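You operate a simulated robot arm through the tools that you are given. There is no shell and no other tool. Be economical: measure what you need, move in short steps, check, and stop when the job is done.

You are at the controls of a simulated robot arm. One attempt, no reset.

## Task
Take the felt pad from the top of the rework bench and leave it on the gold base there.

Only the result counts: the job must be done as asked and must still hold three seconds after the hand-in. Knocking over, shifting, dropping, spilling or breaking anything else fails it.

## Robot
A 6-joint arm with a two-finger parallel gripper, fixed in place. Base frame: the origin is at the foot of the arm, x ahead of it, y to its left, z up; the work surface is at about z = 0. Units: m, rad, N and s.
With the tool pointing down near the work surface it reaches from about 0.14 to 0.58 m from the base axis. Its first joint turns from -1.152 to 1.152 rad. Payload 2.1 kg.
The TCP is the grasp point between the finger pads, 0.03 m short of the fingertips. In the tool frame z runs along the fingers and y along their closing line. The gripper opens to 0.094 m. The fingers are 0.028 m wide and 0.01 m thick; the gripper's body (0.05 by 0.096 m) begins 0.055 m behind the TCP.
Orientation is that of the tool frame in the base frame, as [roll, pitch, yaw] about the fixed x, y, z axes, in that order (R = Rz(yaw) Ry(pitch) Rx(roll)). With the fingers straight down and closing along the base's y, the tool's x points along the base's -x, its y along +y and its z along -z.

## Interface
- The arm moves only by the tool move_arm. Its arguments are lists of equal length, an entry for each row: "translation": the shift along the tool's x, y, z in units of 400 mm (1.0 is 400 mm), a list of three; "angular": the turn, a rotation vector about the tool's x, y, z in units of 90 degrees (1.0 is 90 degrees), a list of three; "hand": the opening in per cent of the stroke, from 0 (shut) to 100 (fully open). In form: {"translation": [[x, y, z], ...], "angular": [[wx, wy, wz], ...], "hand": [hand, ...]}. A call has 1 to 20 rows; each row is the pose to reach, as a shift and turn from the pose commanded when the call began, along the tool's axes at that moment. A call with a number of a shift or a turn outside -1 to 1 is refused whole. Each row takes 0.2 s and may step no farther than 0.05 m and 0.15 rad from the row before; otherwise, or with a gripper value out of range, the whole call is refused. A pose out of reach is approached as far as the arm can. The call stops where the force on the tool passes 40 N (or 10 N more than at its start, if that is more) or the arm is blocked; 0.2 s more then pass. The fingers move at their own pace (about 0.072 m/s each) and stop on an object; they squeeze with about 30 N. The grip force told is the motor's: it shows also when the fingers shut on nothing. Time passes only in rows, and 0.2 s behind the last, so rows that repeat a pose let the fingers close. The reply holds the time, the measured pose of the TCP, the force on the tool along the base axes, the opening and the grip force, in the units named above and with some noise, and new pictures: "pictures" is both (left out), scene, wrist or none.
- Cameras (640 x 400 px; columns grow to the right, rows downward): "scene" is fixed at [0.0475, -0.3599, 0.4976]; the picture's right is [0.87, -0.50, 0.00], its down [-0.21, -0.37, -0.91] and it looks along [0.45, 0.79, -0.42] (base axes); focal length 361 px, centre (320, 200). "wrist" rides on the gripper at [0.076, 0.014, -0.103] in the tool frame; the picture's right is [-0.18, 0.98, 0.00], its down [-0.75, -0.14, -0.64] and it looks along [-0.63, -0.12, 0.77] (tool axes); focal length 243 px, centre (320, 200). There is no depth. A picture from a camera that has moved, and an enlarged one, comes with that camera's place and axes in the base frame and with its lens.
- zoom(camera, box): a new picture of the part [left, top, right, bottom] of that camera's present view, enlarged. No time passes.
- close_job(): hands the job in; it is judged then, once.

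Work in short steps. Places have to be worked out from the pictures, the camera data and where the tool is seen: move nearer, look again, correct. Check each grasp and each placing, and mend what went wrong. You have 90 turns and 170 pictures in all, those below and enlarged ones among them. Open the gripper and draw the arm clear of the work before you hand the job in, unless the task says otherwise; then end with one line.

The tools are called after "Emit:" as name(argument=value, ...) on one line, values as JSON. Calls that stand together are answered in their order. move_arm: Moves the arm, as the interface text tells. Its arguments: {"type":"object","properties":{"translation":{"type":"array"},"angular":{"type":"array"},"hand":{"type":"array"},"pictures":{"type":"string","enum":["both","scene","wrist","none"]}},"required":["translation","angular","hand"]} The other tools are called the same way: zoom (camera, box) takes an enlarged picture of a part of a camera's view; close_job () hands the job in.

At the start:

```text
clock: 0.0
ee_pos: [0.2487, 0.2134, 0.2487]
tool_rot: [3.141, 0.002, 3.14]
ft_force: [-0.6, 0.5, -1.1]
width: 0.094
gripper_force: 0.0
```

scene: 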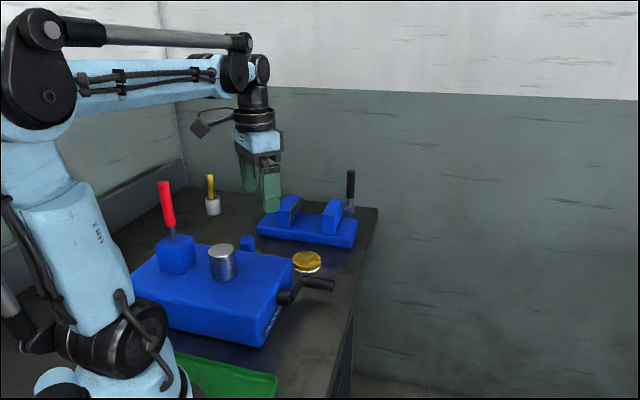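
wrist: 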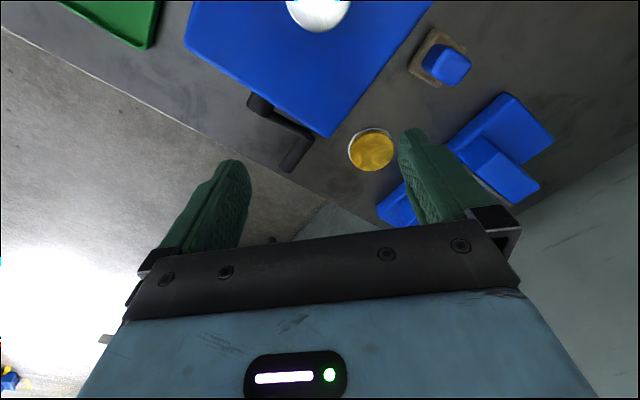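

I'll enlarge the scene to identify the felt pad and the gold base before moving.

Emit:
zoom(camera="scene", box=[120, 160, 400, 335])

Emit:
zoom(camera="wrist", box=[240, 0, 560, 200])

```text
2.29 times, centred on (260, 248) of scene
camera zoom: at [0.0475, -0.3599, 0.4976], right [0.87, -0.5, 0.0], down [-0.21, -0.37, -0.91], along [0.45, 0.79, -0.42], focal length 826 px, centre (457, 91)
```

zoom: 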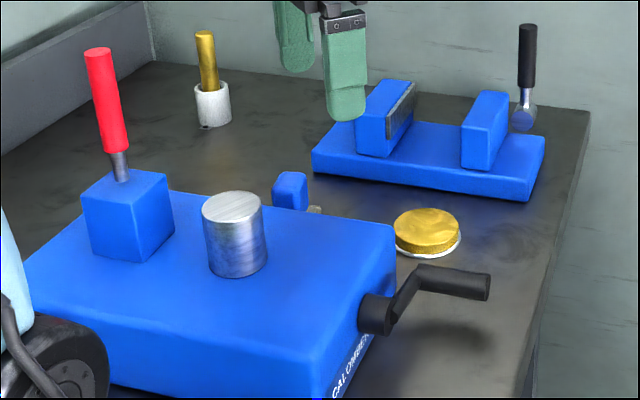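

```text
2.00 times, centred on (400, 100) of wrist
camera zoom: at [0.1725, 0.2267, 0.3516], right [0.18, 0.98, 0.0], down [0.75, -0.14, 0.64], along [0.63, -0.12, -0.77], focal length 485 px, centre (160, 400)
```

zoom: 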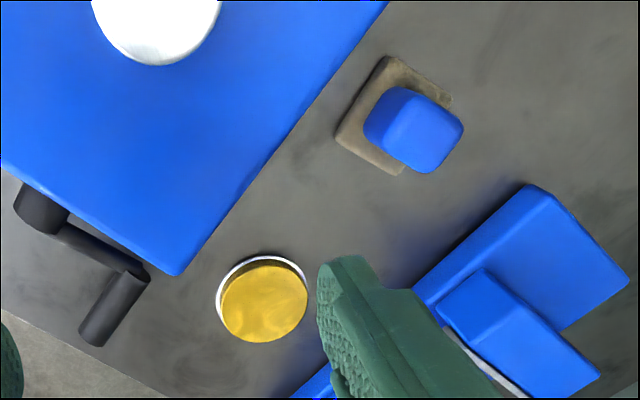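

The gold disc on a white rim and the brownish square with a blue knob need a closer look, as does the rest of the bench.

Emit:
zoom(camera="scene", box=[225, 225, 345, 300])

Emit:
zoom(camera="scene", box=[0, 250, 290, 400])

Emit:
zoom(camera="wrist", box=[330, 20, 490, 190])

Emit:
zoom(camera="scene", box=[190, 165, 370, 255])

```text
5.33 times, centred on (285, 262) of scene
camera zoom: at [0.0475, -0.3599, 0.4976], right [0.87, -0.5, 0.0], down [-0.21, -0.37, -0.91], along [0.45, 0.79, -0.42], focal length 1927 px, centre (507, -133)
```

zoom: 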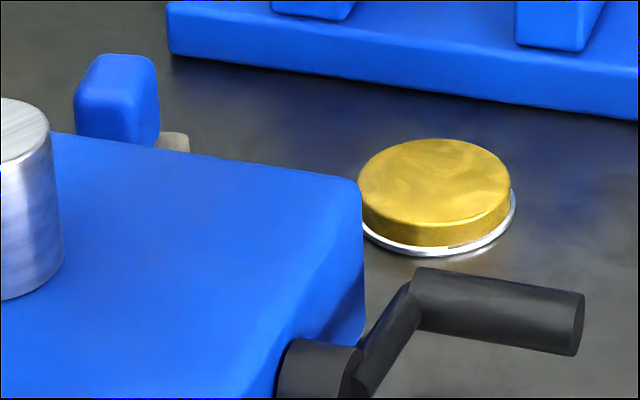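

```text
2.21 times, centred on (145, 325) of scene
camera zoom: at [0.0475, -0.3599, 0.4976], right [0.87, -0.5, 0.0], down [-0.21, -0.37, -0.91], along [0.45, 0.79, -0.42], focal length 797 px, centre (706, -76)
```

zoom: 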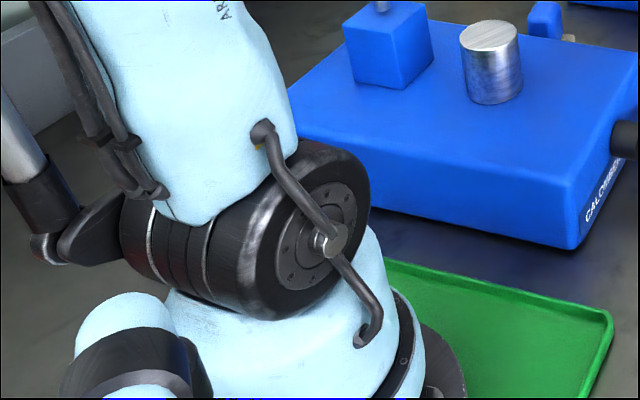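

```text
2.35 times, centred on (410, 105) of wrist
camera zoom: at [0.1725, 0.2267, 0.3516], right [0.18, 0.98, 0.0], down [0.75, -0.14, 0.64], along [0.63, -0.12, -0.77], focal length 571 px, centre (108, 424)
```

zoom: 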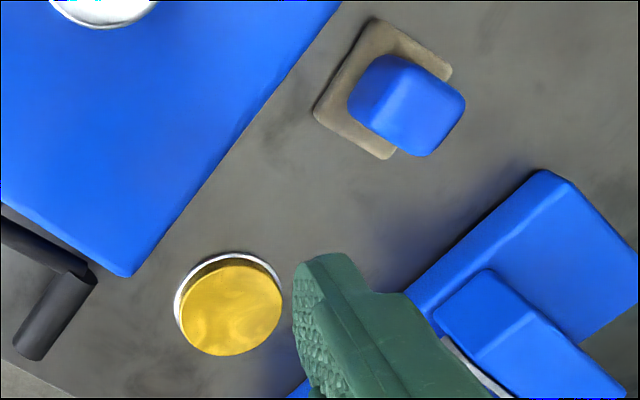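

```text
3.56 times, centred on (280, 210) of scene
camera zoom: at [0.0475, -0.3599, 0.4976], right [0.87, -0.5, 0.0], down [-0.21, -0.37, -0.91], along [0.45, 0.79, -0.42], focal length 1285 px, centre (462, 164)
```

zoom: 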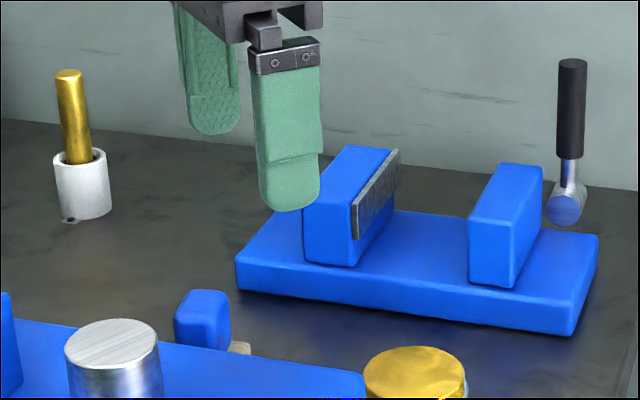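

The felt pad appears to be the brown square with a blue grip, at about (0.255, 0.357), top z≈0.065. The gold base is the disc at about (0.366, 0.269). I'll move above the pad at the present height to see its orientation.

Emit:
move_arm(translation=[[0, 0.12, 0], [0, 0.24, 0], [0, 0.355, 0]], angular=[[0, 0, 0], [0, 0, 0], [0, 0, 0]], hand=[100, 100, 100])

```text
clock: 0.8
ee_pos: [0.2494, 0.3566, 0.25]
tool_rot: [-3.14, 0.002, 3.141]
ft_force: [-0.5, -0.4, 0.7]
width: 0.0939
gripper_force: 0.0
camera wrist: at [0.1725, 0.3709, 0.3531], right [0.18, 0.98, 0.0], down [0.75, -0.14, 0.64], along [0.63, -0.12, -0.77], focal length 243 px, centre (320, 200)
```

scene: 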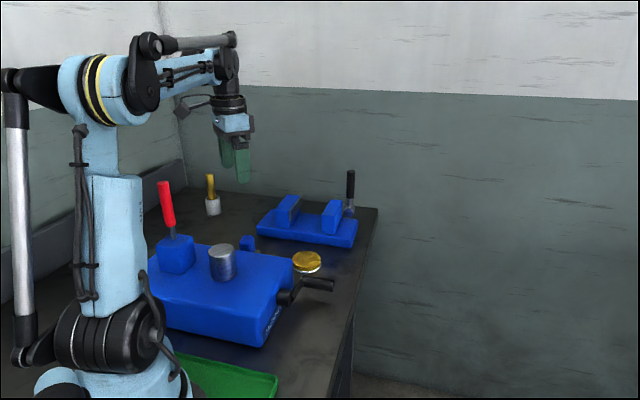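
wrist: 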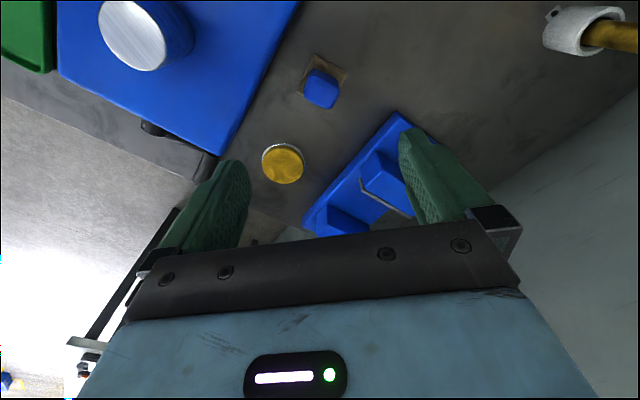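

The pad is now centred in the wrist view; I'll enlarge it to get its orientation.

Emit:
zoom(camera="wrist", box=[272, 40, 372, 120])

```text
5.00 times, centred on (322, 80) of wrist
camera zoom: at [0.1725, 0.3709, 0.3531], right [0.18, 0.98, 0.0], down [0.75, -0.14, 0.64], along [0.63, -0.12, -0.77], focal length 1213 px, centre (310, 800)
```

zoom: 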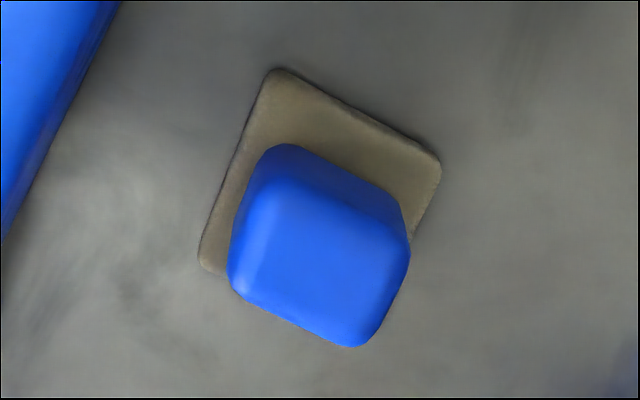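

The pad is about 48 mm square, centred near (0.258, 0.357), with edges at roughly 53° and −36°. The blue grip is aligned with it and about 35 mm wide. I'll rotate the tool 37° about its z axis, narrow to about 64%, and descend to z≈0.13.

Emit:
move_arm(translation=[[-0.02, 0, 0.06], [-0.02, 0, 0.12], [-0.02, 0, 0.18], [-0.02, 0, 0.24], [-0.02, 0, 0.3]], angular=[[0, 0, 0.083], [0, 0, 0.165], [0, 0, 0.248], [0, 0, 0.33], [0, 0, 0.411]], hand=[64, 64, 64, 64, 64])

```text
clock: 2.0
ee_pos: [0.2557, 0.3558, 0.1263]
tool_rot: [-3.141, 0.0, 2.494]
ft_force: [-0.8, -0.5, -0.2]
width: 0.0602
gripper_force: 0.0
camera wrist: at [0.2035, 0.4126, 0.2301], right [0.74, 0.67, 0.0], down [0.52, -0.57, 0.64], along [0.43, -0.47, -0.77], focal length 243 px, centre (320, 200)
```

scene: 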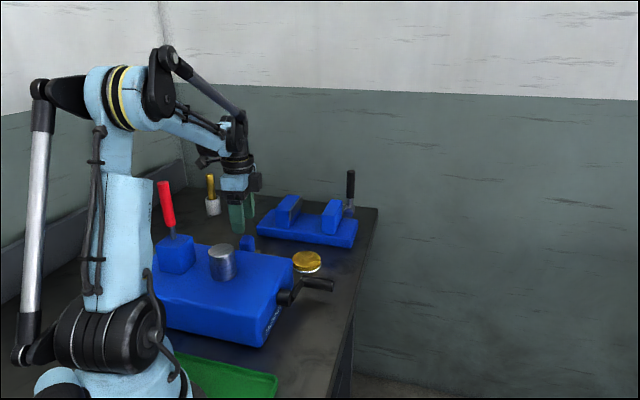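
wrist: 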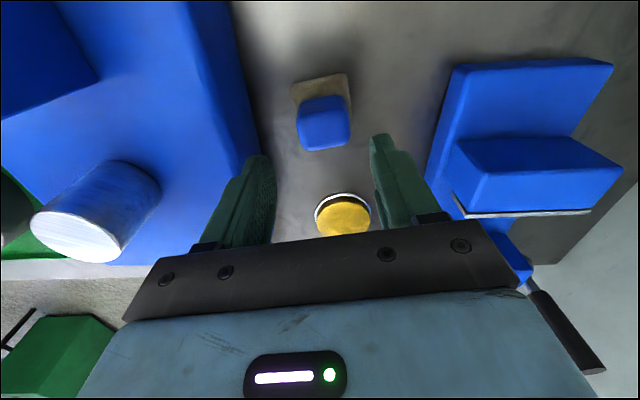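

Rotation done. I'll re-measure the pad from here.

Emit:
zoom(camera="wrist", box=[240, 60, 400, 160])

```text
4.00 times, centred on (320, 110) of wrist
camera zoom: at [0.2035, 0.4126, 0.2301], right [0.74, 0.67, 0.0], down [0.52, -0.57, 0.64], along [0.43, -0.47, -0.77], focal length 970 px, centre (320, 560)
```

zoom: 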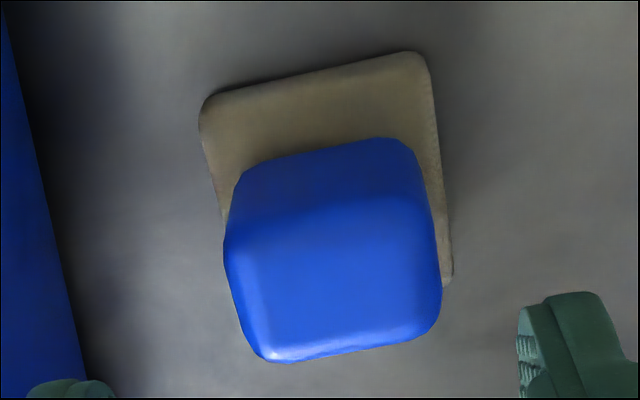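

The pad centre comes out at (0.257, 0.358), with edges at 54° and −36°, so the fingers line up with it. I'll shift 3 mm along tool y and descend to z≈0.045.

Emit:
move_arm(translation=[[0, 0.007, 0.1], [0, 0.007, 0.16], [0, 0.007, 0.205]], angular=[[0, 0, 0], [0, 0, 0], [0, 0, 0]], hand=[64, 64, 64])

```text
clock: 2.8
ee_pos: [0.2584, 0.3553, 0.0464]
tool_rot: [-3.142, 0.0, 2.495]
ft_force: [0.1, 0.4, 0.7]
width: 0.06
gripper_force: 0.0
camera wrist: at [0.2061, 0.4129, 0.1487], right [0.74, 0.67, 0.0], down [0.52, -0.57, 0.64], along [0.43, -0.47, -0.77], focal length 243 px, centre (320, 200)
```

scene: 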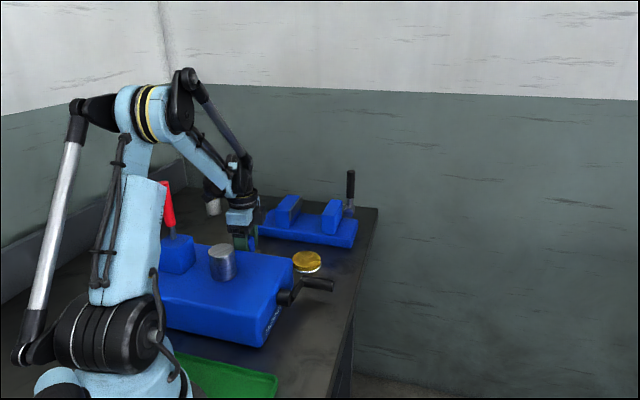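
wrist: 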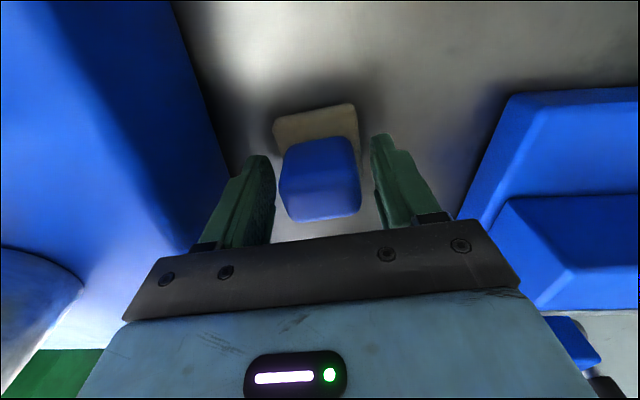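

The grip sits between the fingers and lies at the TCP projection (320, 187). I'll close on it.

Emit:
move_arm(translation=[[0, 0, 0], [0, 0, 0], [0, 0, 0], [0, 0, 0]], angular=[[0, 0, 0], [0, 0, 0], [0, 0, 0], [0, 0, 0]], hand=[0, 0, 0, 0], pictures="wrist")

```text
clock: 3.8
ee_pos: [0.2585, 0.3565, 0.0457]
tool_rot: [3.139, -0.001, 2.497]
ft_force: [0.5, -0.5, -0.5]
width: 0.0436
gripper_force: 30.2
camera wrist: at [0.206, 0.4129, 0.1489], right [0.74, 0.67, 0.0], down [0.52, -0.57, 0.64], along [0.43, -0.47, -0.77], focal length 243 px, centre (320, 200)
```

wrist: 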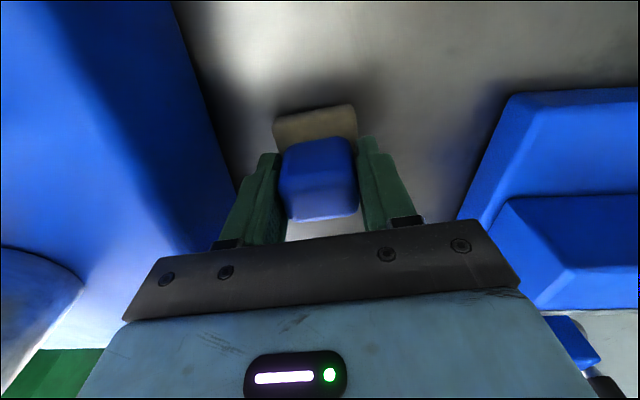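

Gripped at 43.6 mm with 30 N. I'll lift slowly by about 40 mm, then further, and check that the pad comes along.

Emit:
move_arm(translation=[[0, 0, -0.05], [0, 0, -0.12], [0, 0, -0.2], [0, 0, -0.3], [0, 0, -0.3]], angular=[[0, 0, 0], [0, 0, 0], [0, 0, 0], [0, 0, 0], [0, 0, 0]], hand=[0, 0, 0, 0, 0])

```text
clock: 5.0
ee_pos: [0.2575, 0.3554, 0.1664]
tool_rot: [-3.139, 0.001, 2.494]
ft_force: [-0.5, 0.8, 0.3]
width: 0.0001
gripper_force: 30.5
camera wrist: at [0.2053, 0.4128, 0.2699], right [0.74, 0.67, 0.0], down [0.52, -0.57, 0.64], along [0.43, -0.47, -0.77], focal length 243 px, centre (320, 200)
```

scene: 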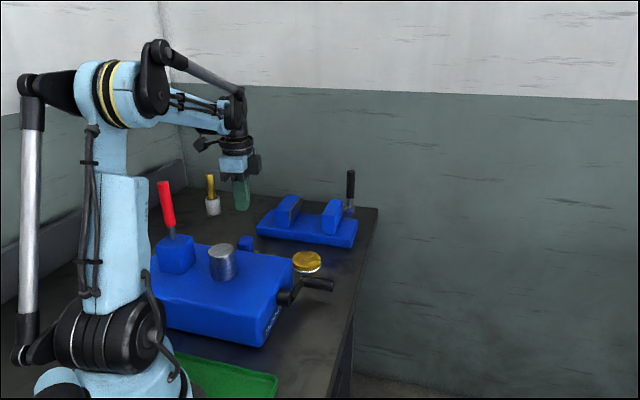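
wrist: 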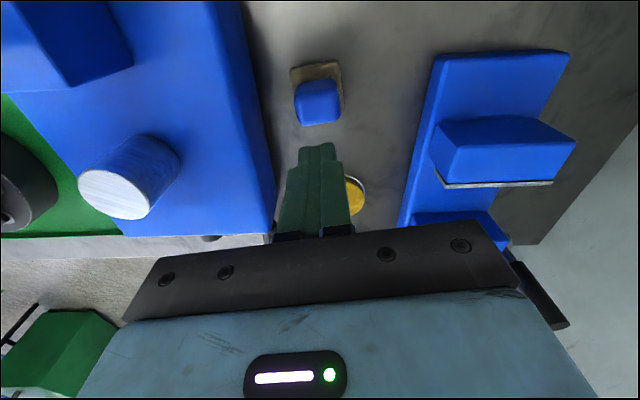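

The fingers slipped off the grip: the opening is 0 and the pad is still on the bench. I'll look closely at its shape and place.

Emit:
zoom(camera="wrist", box=[260, 40, 380, 140])

Emit:
zoom(camera="scene", box=[215, 220, 295, 270])

```text
4.00 times, centred on (320, 90) of wrist
camera zoom: at [0.2053, 0.4128, 0.2699], right [0.74, 0.67, 0.0], down [0.52, -0.57, 0.64], along [0.43, -0.47, -0.77], focal length 970 px, centre (320, 640)
```

zoom: 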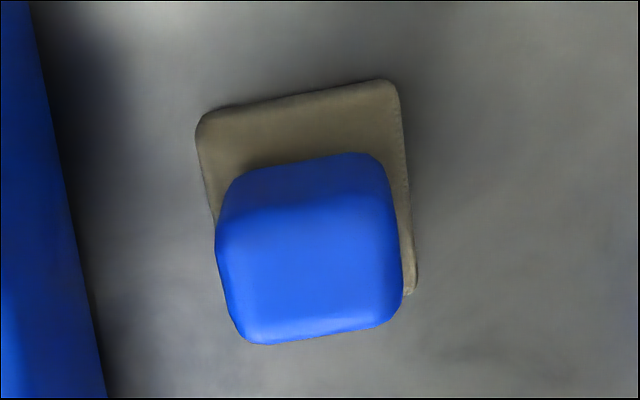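

```text
8.00 times, centred on (255, 245) of scene
camera zoom: at [0.0475, -0.3599, 0.4976], right [0.87, -0.5, 0.0], down [-0.21, -0.37, -0.91], along [0.45, 0.79, -0.42], focal length 2890 px, centre (840, -160)
```

zoom: 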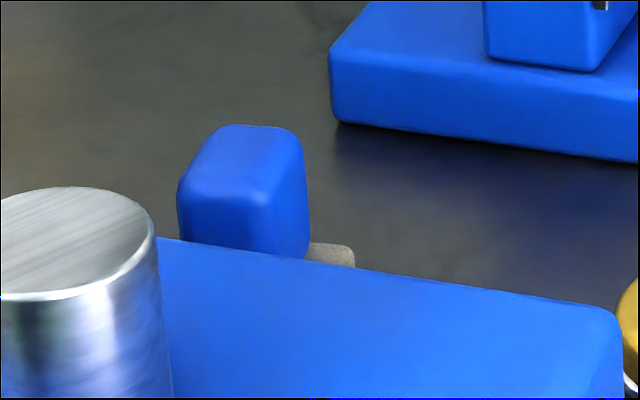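

The pad hasn't moved, and its grip looks straight-sided with rounded edges, top at about z=0.057. I'll go back down slightly lower, then lift in small increments while reading the forces.

Emit:
move_arm(translation=[[0, 0.004, 0.03], [0, 0.004, 0.12], [0, 0.004, 0.2], [0, 0.004, 0.27], [0, 0.004, 0.308], [0, 0.004, 0.308]], angular=[[0, 0, 0], [0, 0, 0], [0, 0, 0], [0, 0, 0], [0, 0, 0], [0, 0, 0]], hand=[66, 66, 66, 66, 66, 66], pictures="wrist")

```text
clock: 6.6
ee_pos: [0.2609, 0.3605, 0.0451]
tool_rot: [-3.14, 0.001, 2.496]
ft_force: [-0.8, 0.7, 15.8]
width: 0.0615
gripper_force: 0.0
stopped in row 6: the force on the tool passed its limit (the readings are from after the stop); the commanded pose is now the measured one
camera wrist: at [0.2087, 0.4172, 0.1483], right [0.74, 0.67, 0.0], down [0.52, -0.57, 0.64], along [0.43, -0.48, -0.77], focal length 243 px, centre (320, 200)
```

wrist: 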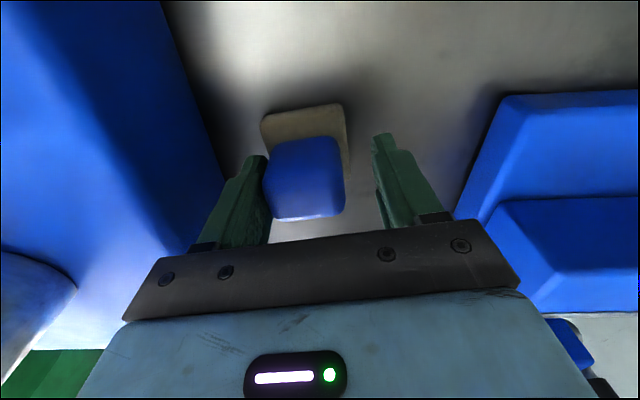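

The left finger is pressing on something at tip z≈0.015, probably the pad's edge, and the grip sits left of centre. I'll rise 3 mm and shift −6.5 mm along tool y, then look.

Emit:
move_arm(translation=[[0, 0, -0.008], [0, -0.008, -0.008], [0, -0.016, -0.008]], angular=[[0, 0, 0], [0, 0, 0], [0, 0, 0]], hand=[66, 66, 66], pictures="none")

Emit:
zoom(camera="wrist", box=[220, 80, 420, 240])

```text
clock: 7.4
ee_pos: [0.257, 0.3555, 0.0478]
tool_rot: [-3.141, 0.0, 2.495]
ft_force: [-0.6, 0.4, -0.2]
width: 0.0621
gripper_force: 0.1
```

```text
2.50 times, centred on (320, 160) of wrist
camera zoom: at [0.2049, 0.4125, 0.1507], right [0.74, 0.67, 0.0], down [0.52, -0.57, 0.64], along [0.43, -0.47, -0.77], focal length 606 px, centre (320, 300)
```

zoom: 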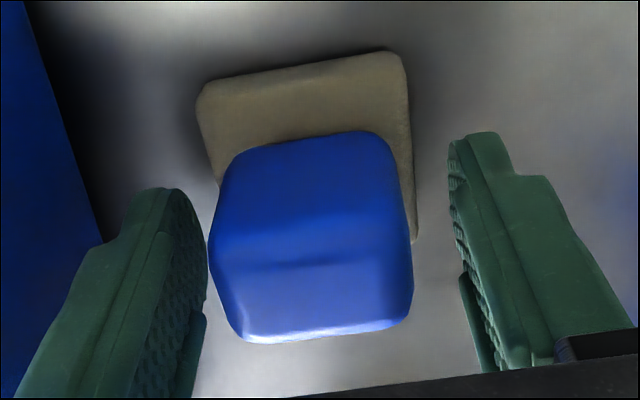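

The grip is between the fingers with room on both sides. I'll close, wait, then lift 6 mm slowly and read.

Emit:
move_arm(translation=[[0, 0, 0], [0, 0, 0], [0, 0, 0], [0, 0, 0], [0, 0, 0]], angular=[[0, 0, 0], [0, 0, 0], [0, 0, 0], [0, 0, 0], [0, 0, 0]], hand=[0, 0, 0, 0, 0], pictures="none")

Emit:
zoom(camera="wrist", box=[220, 80, 420, 240])

Emit:
move_arm(translation=[[0, 0, -0.003], [0, 0, -0.006], [0, 0, -0.009], [0, 0, -0.012], [0, 0, -0.015]], angular=[[0, 0, 0], [0, 0, 0], [0, 0, 0], [0, 0, 0], [0, 0, 0]], hand=[0, 0, 0, 0, 0], pictures="none")

Emit:
zoom(camera="wrist", box=[220, 80, 420, 240])

```text
clock: 8.6
ee_pos: [0.2576, 0.355, 0.0475]
tool_rot: [3.141, -0.001, 2.496]
ft_force: [-0.2, -0.2, 0.8]
width: 0.0436
gripper_force: 29.8
```

```text
2.50 times, centred on (320, 160) of wrist
camera zoom: at [0.2049, 0.4125, 0.1506], right [0.74, 0.67, 0.0], down [0.52, -0.57, 0.64], along [0.43, -0.47, -0.77], focal length 606 px, centre (320, 300)
```

zoom: 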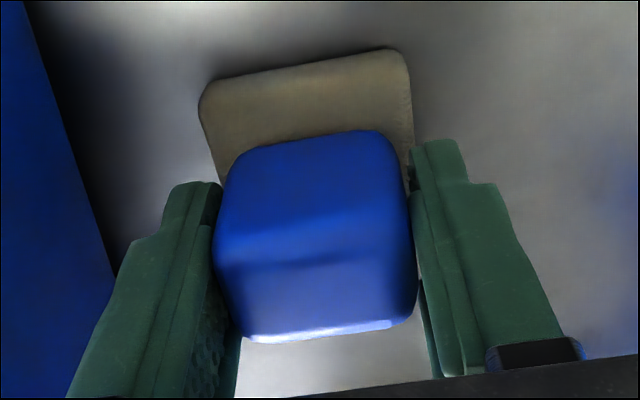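

```text
clock: 9.8
ee_pos: [0.258, 0.3546, 0.0546]
tool_rot: [-3.139, 0.0, 2.495]
ft_force: [0.7, 0.1, -1.2]
width: 0.0435
gripper_force: 30.6
```

```text
2.50 times, centred on (320, 160) of wrist
camera zoom: at [0.2057, 0.412, 0.157], right [0.74, 0.67, 0.0], down [0.52, -0.57, 0.64], along [0.43, -0.47, -0.77], focal length 606 px, centre (320, 300)
```

zoom: 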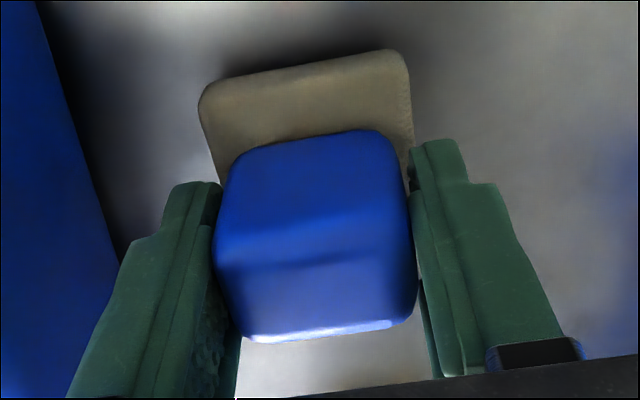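

The pad is moving up with the gripper, and its place relative to the fingers hasn't changed, so the earlier slip came from lifting too fast. I'll keep lifting gently, about 47 mm with soft ramps.

Emit:
move_arm(translation=[[0, 0, -0.004], [0, 0, -0.009], [0, 0, -0.016], [0, 0, -0.024], [0, 0, -0.033], [0, 0, -0.042], [0, 0, -0.051], [0, 0, -0.06], [0, 0, -0.069], [0, 0, -0.078], [0, 0, -0.087], [0, 0, -0.096], [0, 0, -0.104], [0, 0, -0.111], [0, 0, -0.116], [0, 0, -0.119]], angular=[[0, 0, 0], [0, 0, 0], [0, 0, 0], [0, 0, 0], [0, 0, 0], [0, 0, 0], [0, 0, 0], [0, 0, 0], [0, 0, 0], [0, 0, 0], [0, 0, 0], [0, 0, 0], [0, 0, 0], [0, 0, 0], [0, 0, 0], [0, 0, 0]], hand=[0, 0, 0, 0, 0, 0, 0, 0, 0, 0, 0, 0, 0, 0, 0, 0])

```text
clock: 13.2
ee_pos: [0.2576, 0.3549, 0.1007]
tool_rot: [-3.141, 0.001, 2.494]
ft_force: [0.1, -0.1, -0.9]
width: 0.0437
gripper_force: 30.2
camera wrist: at [0.2054, 0.4121, 0.2045], right [0.74, 0.67, 0.0], down [0.52, -0.57, 0.64], along [0.43, -0.47, -0.77], focal length 243 px, centre (320, 200)
```

scene: 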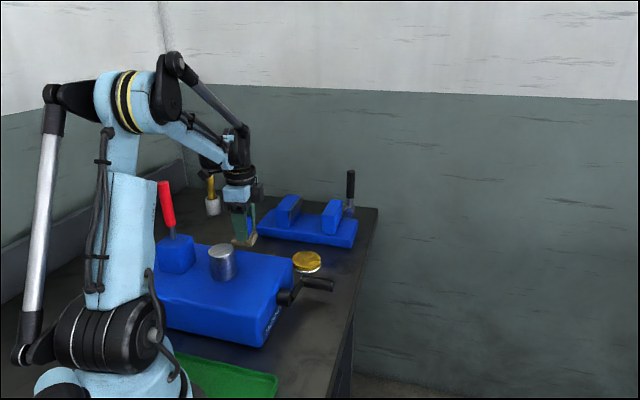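
wrist: 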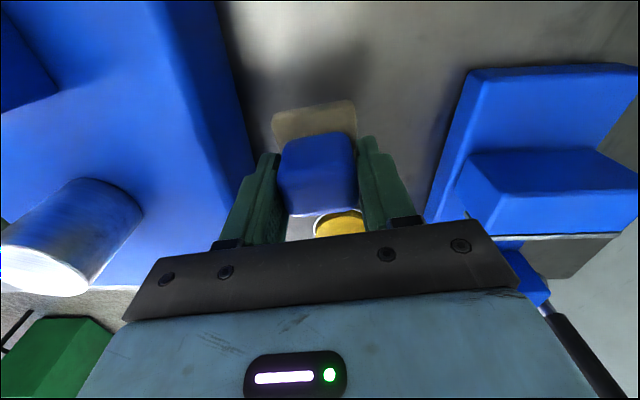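

The pad is held firmly at 43.7 mm. The gold base is at about (0.366, 0.272), so I'll carry the pad about 136 mm along tool −x, gently.

Emit:
move_arm(translation=[[-0.004, 0, 0], [-0.011, 0, 0], [-0.021, 0, 0], [-0.036, 0, 0], [-0.056, 0, 0], [-0.078, 0, 0], [-0.1, 0, 0], [-0.122, 0, 0], [-0.144, 0, 0], [-0.166, 0, 0], [-0.188, -0.002, 0], [-0.21, -0.002, 0], [-0.232, -0.002, 0], [-0.254, -0.002, 0], [-0.276, -0.002, 0], [-0.296, -0.002, 0], [-0.312, -0.002, 0], [-0.326, -0.002, 0], [-0.335, -0.002, 0], [-0.341, -0.002, 0]], angular=[[0, 0, 0], [0, 0, 0], [0, 0, 0], [0, 0, 0], [0, 0, 0], [0, 0, 0], [0, 0, 0], [0, 0, 0], [0, 0, 0], [0, 0, 0], [0, 0, 0], [0, 0, 0], [0, 0, 0], [0, 0, 0], [0, 0, 0], [0, 0, 0], [0, 0, 0], [0, 0, 0], [0, 0, 0], [0, 0, 0]], hand=[0, 0, 0, 0, 0, 0, 0, 0, 0, 0, 0, 0, 0, 0, 0, 0, 0, 0, 0, 0])

Emit:
zoom(camera="scene", box=[250, 200, 370, 300])

```text
clock: 17.4
ee_pos: [0.3659, 0.2719, 0.1024]
tool_rot: [-3.139, -0.001, 2.495]
ft_force: [-0.8, 0.3, -1.4]
width: 0.0435
gripper_force: 29.8
camera wrist: at [0.3133, 0.3291, 0.2047], right [0.74, 0.67, 0.0], down [0.52, -0.57, 0.64], along [0.43, -0.47, -0.77], focal length 243 px, centre (320, 200)
```

scene: 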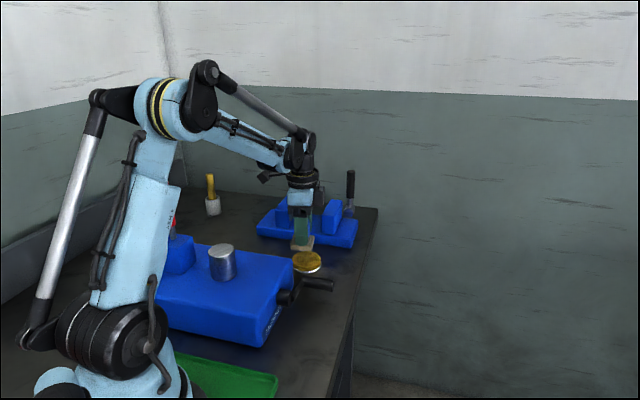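
wrist: 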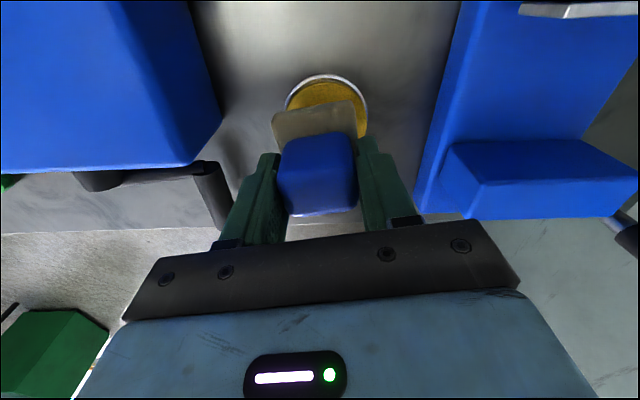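

```text
4.00 times, centred on (310, 250) of scene
camera zoom: at [0.0475, -0.3599, 0.4976], right [0.87, -0.5, 0.0], down [-0.21, -0.37, -0.91], along [0.45, 0.79, -0.42], focal length 1445 px, centre (360, 0)
```

zoom: 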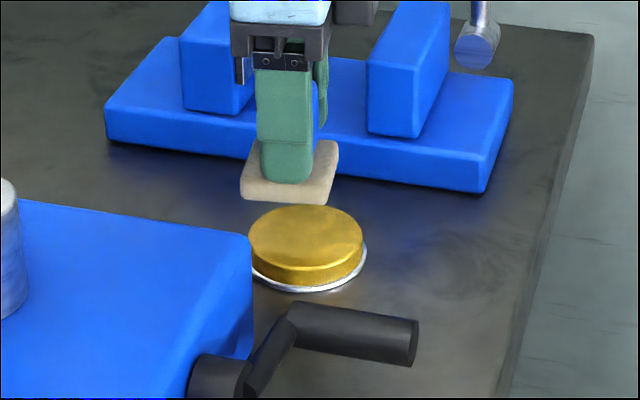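

The pad looks a few mm short of the disc centre in the scene view. I'll measure it in the wrist view too before lowering.

Emit:
zoom(camera="wrist", box=[250, 60, 390, 160])

```text
4.00 times, centred on (320, 110) of wrist
camera zoom: at [0.3133, 0.3291, 0.2047], right [0.74, 0.67, 0.0], down [0.52, -0.57, 0.64], along [0.43, -0.47, -0.77], focal length 970 px, centre (320, 560)
```

zoom: 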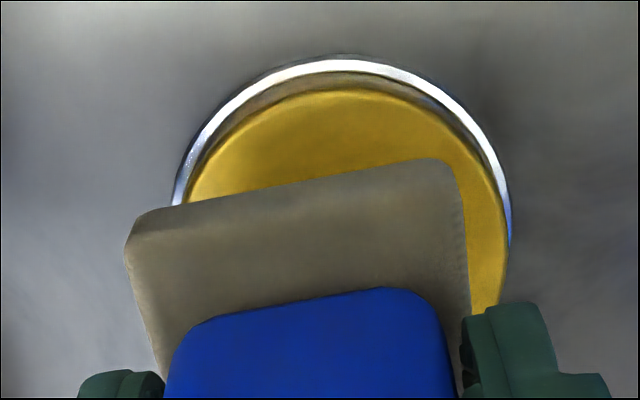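

Both views put the pad about 7 mm short of the disc centre along tool −x. I'll shift that much and lower to TCP z≈0.072.

Emit:
move_arm(translation=[[-0.006, 0, 0.003], [-0.012, 0, 0.009], [-0.018, 0, 0.017], [-0.018, 0, 0.026], [-0.018, 0, 0.035], [-0.018, 0, 0.044], [-0.018, 0, 0.053], [-0.018, 0, 0.062], [-0.018, 0, 0.068], [-0.018, 0, 0.072]], angular=[[0, 0, 0], [0, 0, 0], [0, 0, 0], [0, 0, 0], [0, 0, 0], [0, 0, 0], [0, 0, 0], [0, 0, 0], [0, 0, 0], [0, 0, 0]], hand=[0, 0, 0, 0, 0, 0, 0, 0, 0, 0], pictures="none")

Emit:
zoom(camera="scene", box=[250, 200, 370, 300])

Emit:
zoom(camera="wrist", box=[250, 60, 390, 160])

```text
clock: 19.6
ee_pos: [0.3709, 0.2676, 0.0734]
tool_rot: [-3.139, 0.001, 2.496]
ft_force: [-0.4, -0.6, -1.6]
width: 0.0437
gripper_force: 29.7
```

```text
4.00 times, centred on (310, 250) of scene
camera zoom: at [0.0475, -0.3599, 0.4976], right [0.87, -0.5, 0.0], down [-0.21, -0.37, -0.91], along [0.45, 0.79, -0.42], focal length 1445 px, centre (360, 0)
```

zoom: 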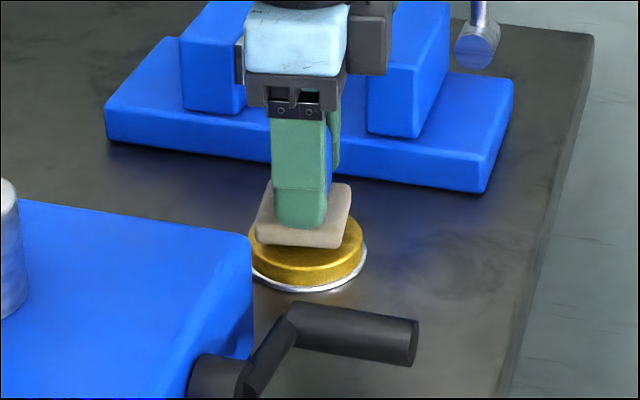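

```text
4.00 times, centred on (320, 110) of wrist
camera zoom: at [0.3192, 0.3249, 0.1758], right [0.74, 0.67, 0.0], down [0.52, -0.57, 0.64], along [0.43, -0.47, -0.77], focal length 970 px, centre (320, 560)
```

zoom: 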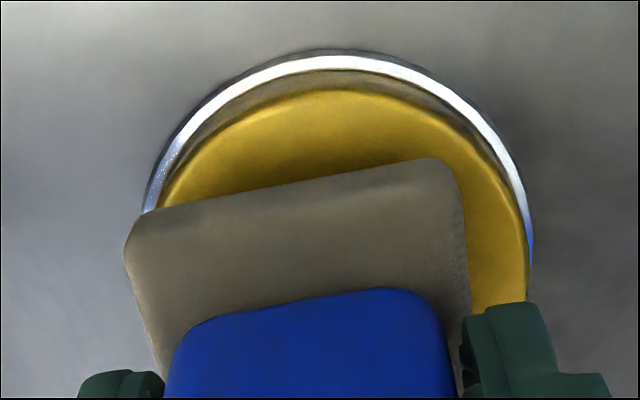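

The pad is now centred on the disc within about 2–3 mm. I'll shift +2 mm along tool y and lower about 8 mm slowly, watching the force.

Emit:
move_arm(translation=[[0, 0.003, 0.004], [0, 0.005, 0.008], [0, 0.005, 0.012], [0, 0.005, 0.015], [0, 0.005, 0.018], [0, 0.005, 0.02]], angular=[[0, 0, 0], [0, 0, 0], [0, 0, 0], [0, 0, 0], [0, 0, 0], [0, 0, 0]], hand=[0, 0, 0, 0, 0, 0], pictures="none")

Emit:
zoom(camera="scene", box=[270, 220, 350, 280])

```text
clock: 21.0
ee_pos: [0.3721, 0.269, 0.0639]
tool_rot: [-3.14, 0.001, 2.496]
ft_force: [0.0, -0.2, -1.0]
width: 0.0435
gripper_force: 29.8
```

```text
6.67 times, centred on (310, 250) of scene
camera zoom: at [0.0475, -0.3599, 0.4976], right [0.87, -0.5, 0.0], down [-0.21, -0.37, -0.91], along [0.45, 0.79, -0.42], focal length 2409 px, centre (387, -133)
```

zoom: 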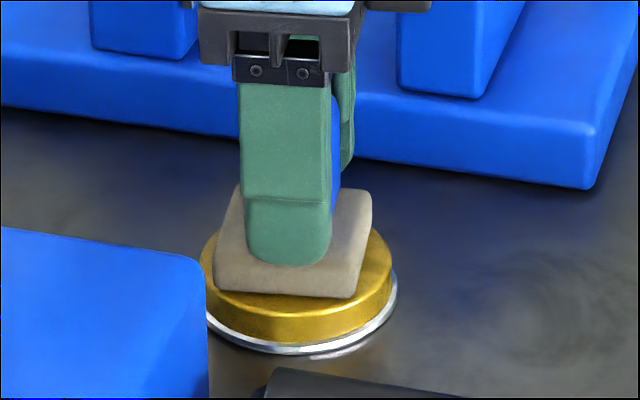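

Almost in contact, with no force yet. I'll lower in 0.4 mm rows.

Emit:
move_arm(translation=[[0, 0, 0.001], [0, 0, 0.002], [0, 0, 0.003], [0, 0, 0.004]], angular=[[0, 0, 0], [0, 0, 0], [0, 0, 0], [0, 0, 0]], hand=[0, 0, 0, 0], pictures="none")

```text
clock: 22.0
ee_pos: [0.3725, 0.2701, 0.0628]
tool_rot: [-3.14, 0.001, 2.496]
ft_force: [-1.3, 0.5, 7.4]
width: 0.0435
gripper_force: 29.9
```

The force rose to +7.4 N, so the pad is resting on the disc. I'll open partway to release it, and check.

Emit:
move_arm(translation=[[0, 0, 0], [0, 0, 0], [0, 0, 0]], angular=[[0, 0, 0], [0, 0, 0], [0, 0, 0]], hand=[52, 60, 64])

Emit:
zoom(camera="scene", box=[270, 220, 350, 280])

```text
clock: 22.8
ee_pos: [0.3726, 0.2696, 0.0638]
tool_rot: [-3.141, -0.001, 2.496]
ft_force: [-0.2, 0.9, 0.3]
width: 0.0604
gripper_force: 0.0
camera wrist: at [0.3205, 0.3267, 0.1661], right [0.74, 0.67, 0.0], down [0.52, -0.57, 0.64], along [0.43, -0.47, -0.77], focal length 243 px, centre (320, 200)
```

scene: 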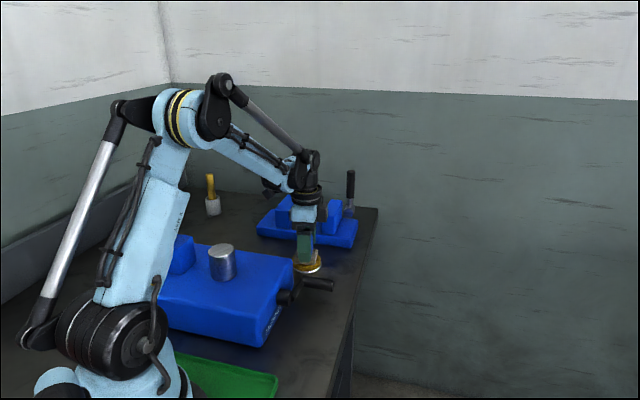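
wrist: 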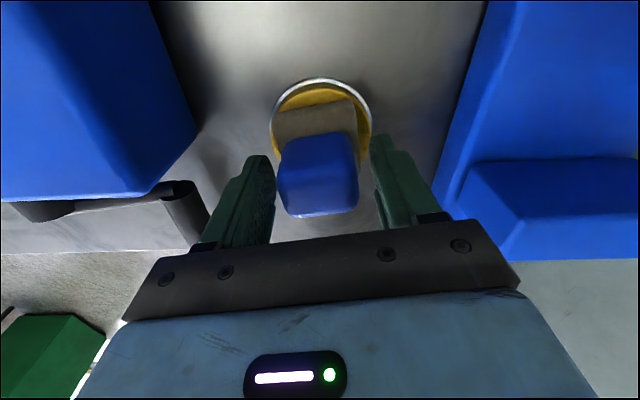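

```text
6.67 times, centred on (310, 250) of scene
camera zoom: at [0.0475, -0.3599, 0.4976], right [0.87, -0.5, 0.0], down [-0.21, -0.37, -0.91], along [0.45, 0.79, -0.42], focal length 2409 px, centre (387, -133)
```

zoom: 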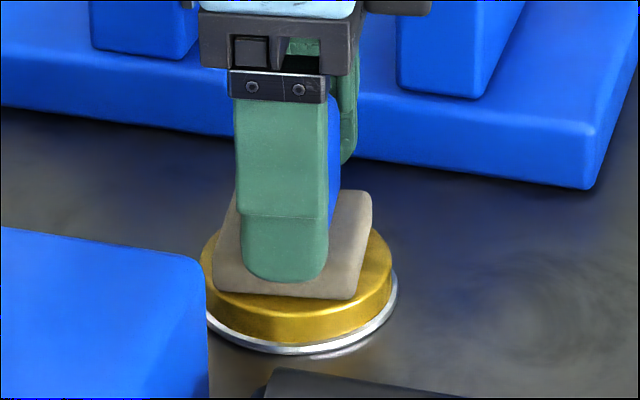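

Released, and the pad stays on the disc. I'll withdraw straight up, slowly at first.

Emit:
move_arm(translation=[[0, 0, -0.01], [0, 0, -0.03], [0, 0, -0.06], [0, 0, -0.1], [0, 0, -0.17], [0, 0, -0.25], [0, 0, -0.33], [0, 0, -0.4]], angular=[[0, 0, 0], [0, 0, 0], [0, 0, 0], [0, 0, 0], [0, 0, 0], [0, 0, 0], [0, 0, 0], [0, 0, 0]], hand=[64, 64, 64, 64, 64, 64, 64, 64])

Emit:
zoom(camera="scene", box=[250, 200, 370, 300])

Emit:
zoom(camera="wrist", box=[260, 40, 380, 140])

```text
clock: 24.6
ee_pos: [0.3724, 0.2716, 0.2228]
tool_rot: [-3.14, 0.001, 2.497]
ft_force: [-1.1, 0.5, 0.3]
width: 0.0602
gripper_force: 0.2
camera wrist: at [0.3204, 0.3281, 0.3255], right [0.74, 0.67, 0.0], down [0.52, -0.57, 0.64], along [0.43, -0.47, -0.77], focal length 243 px, centre (320, 200)
```

scene: 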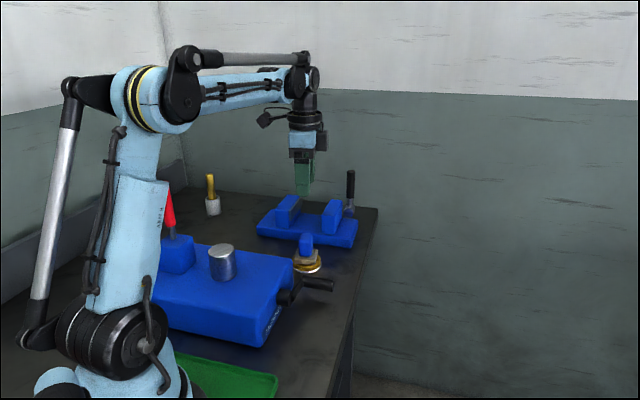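
wrist: 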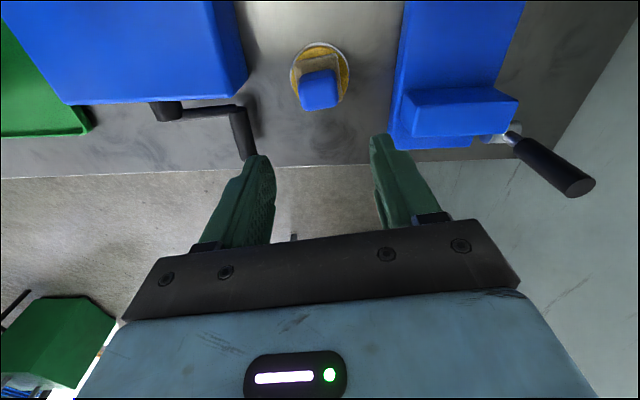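

```text
4.00 times, centred on (310, 250) of scene
camera zoom: at [0.0475, -0.3599, 0.4976], right [0.87, -0.5, 0.0], down [-0.21, -0.37, -0.91], along [0.45, 0.79, -0.42], focal length 1445 px, centre (360, 0)
```

zoom: 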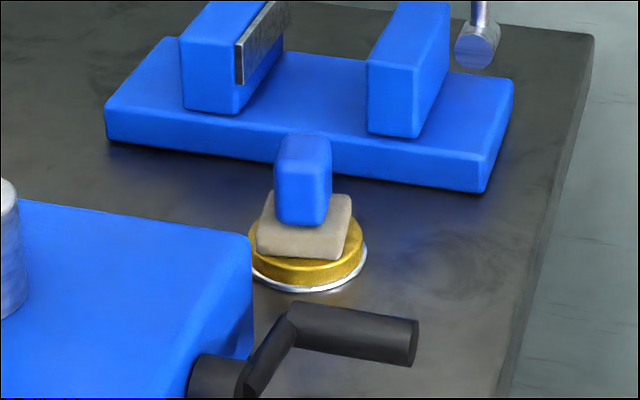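

```text
4.00 times, centred on (320, 90) of wrist
camera zoom: at [0.3204, 0.3281, 0.3255], right [0.74, 0.67, 0.0], down [0.52, -0.57, 0.64], along [0.43, -0.47, -0.77], focal length 970 px, centre (320, 640)
```

zoom: 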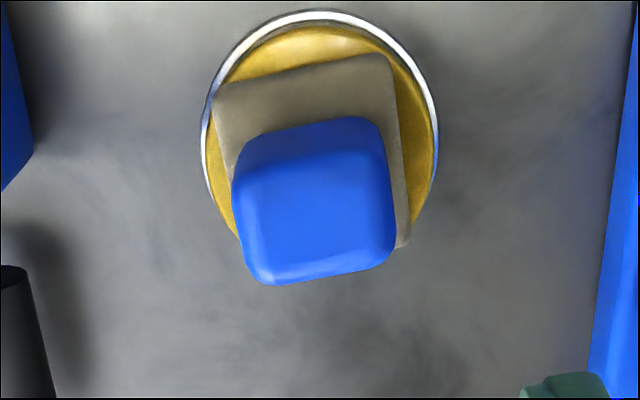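

The pad sits upright and near-centred on the gold base. Nothing else has moved, and the arm is clear with the gripper open, so I'm handing in.

Emit:
close_job()

```text
The job is handed in.
```

The felt pad (the brown square with the blue grip) is resting on the gold base, the gripper is open and clear, and the job is handed in.
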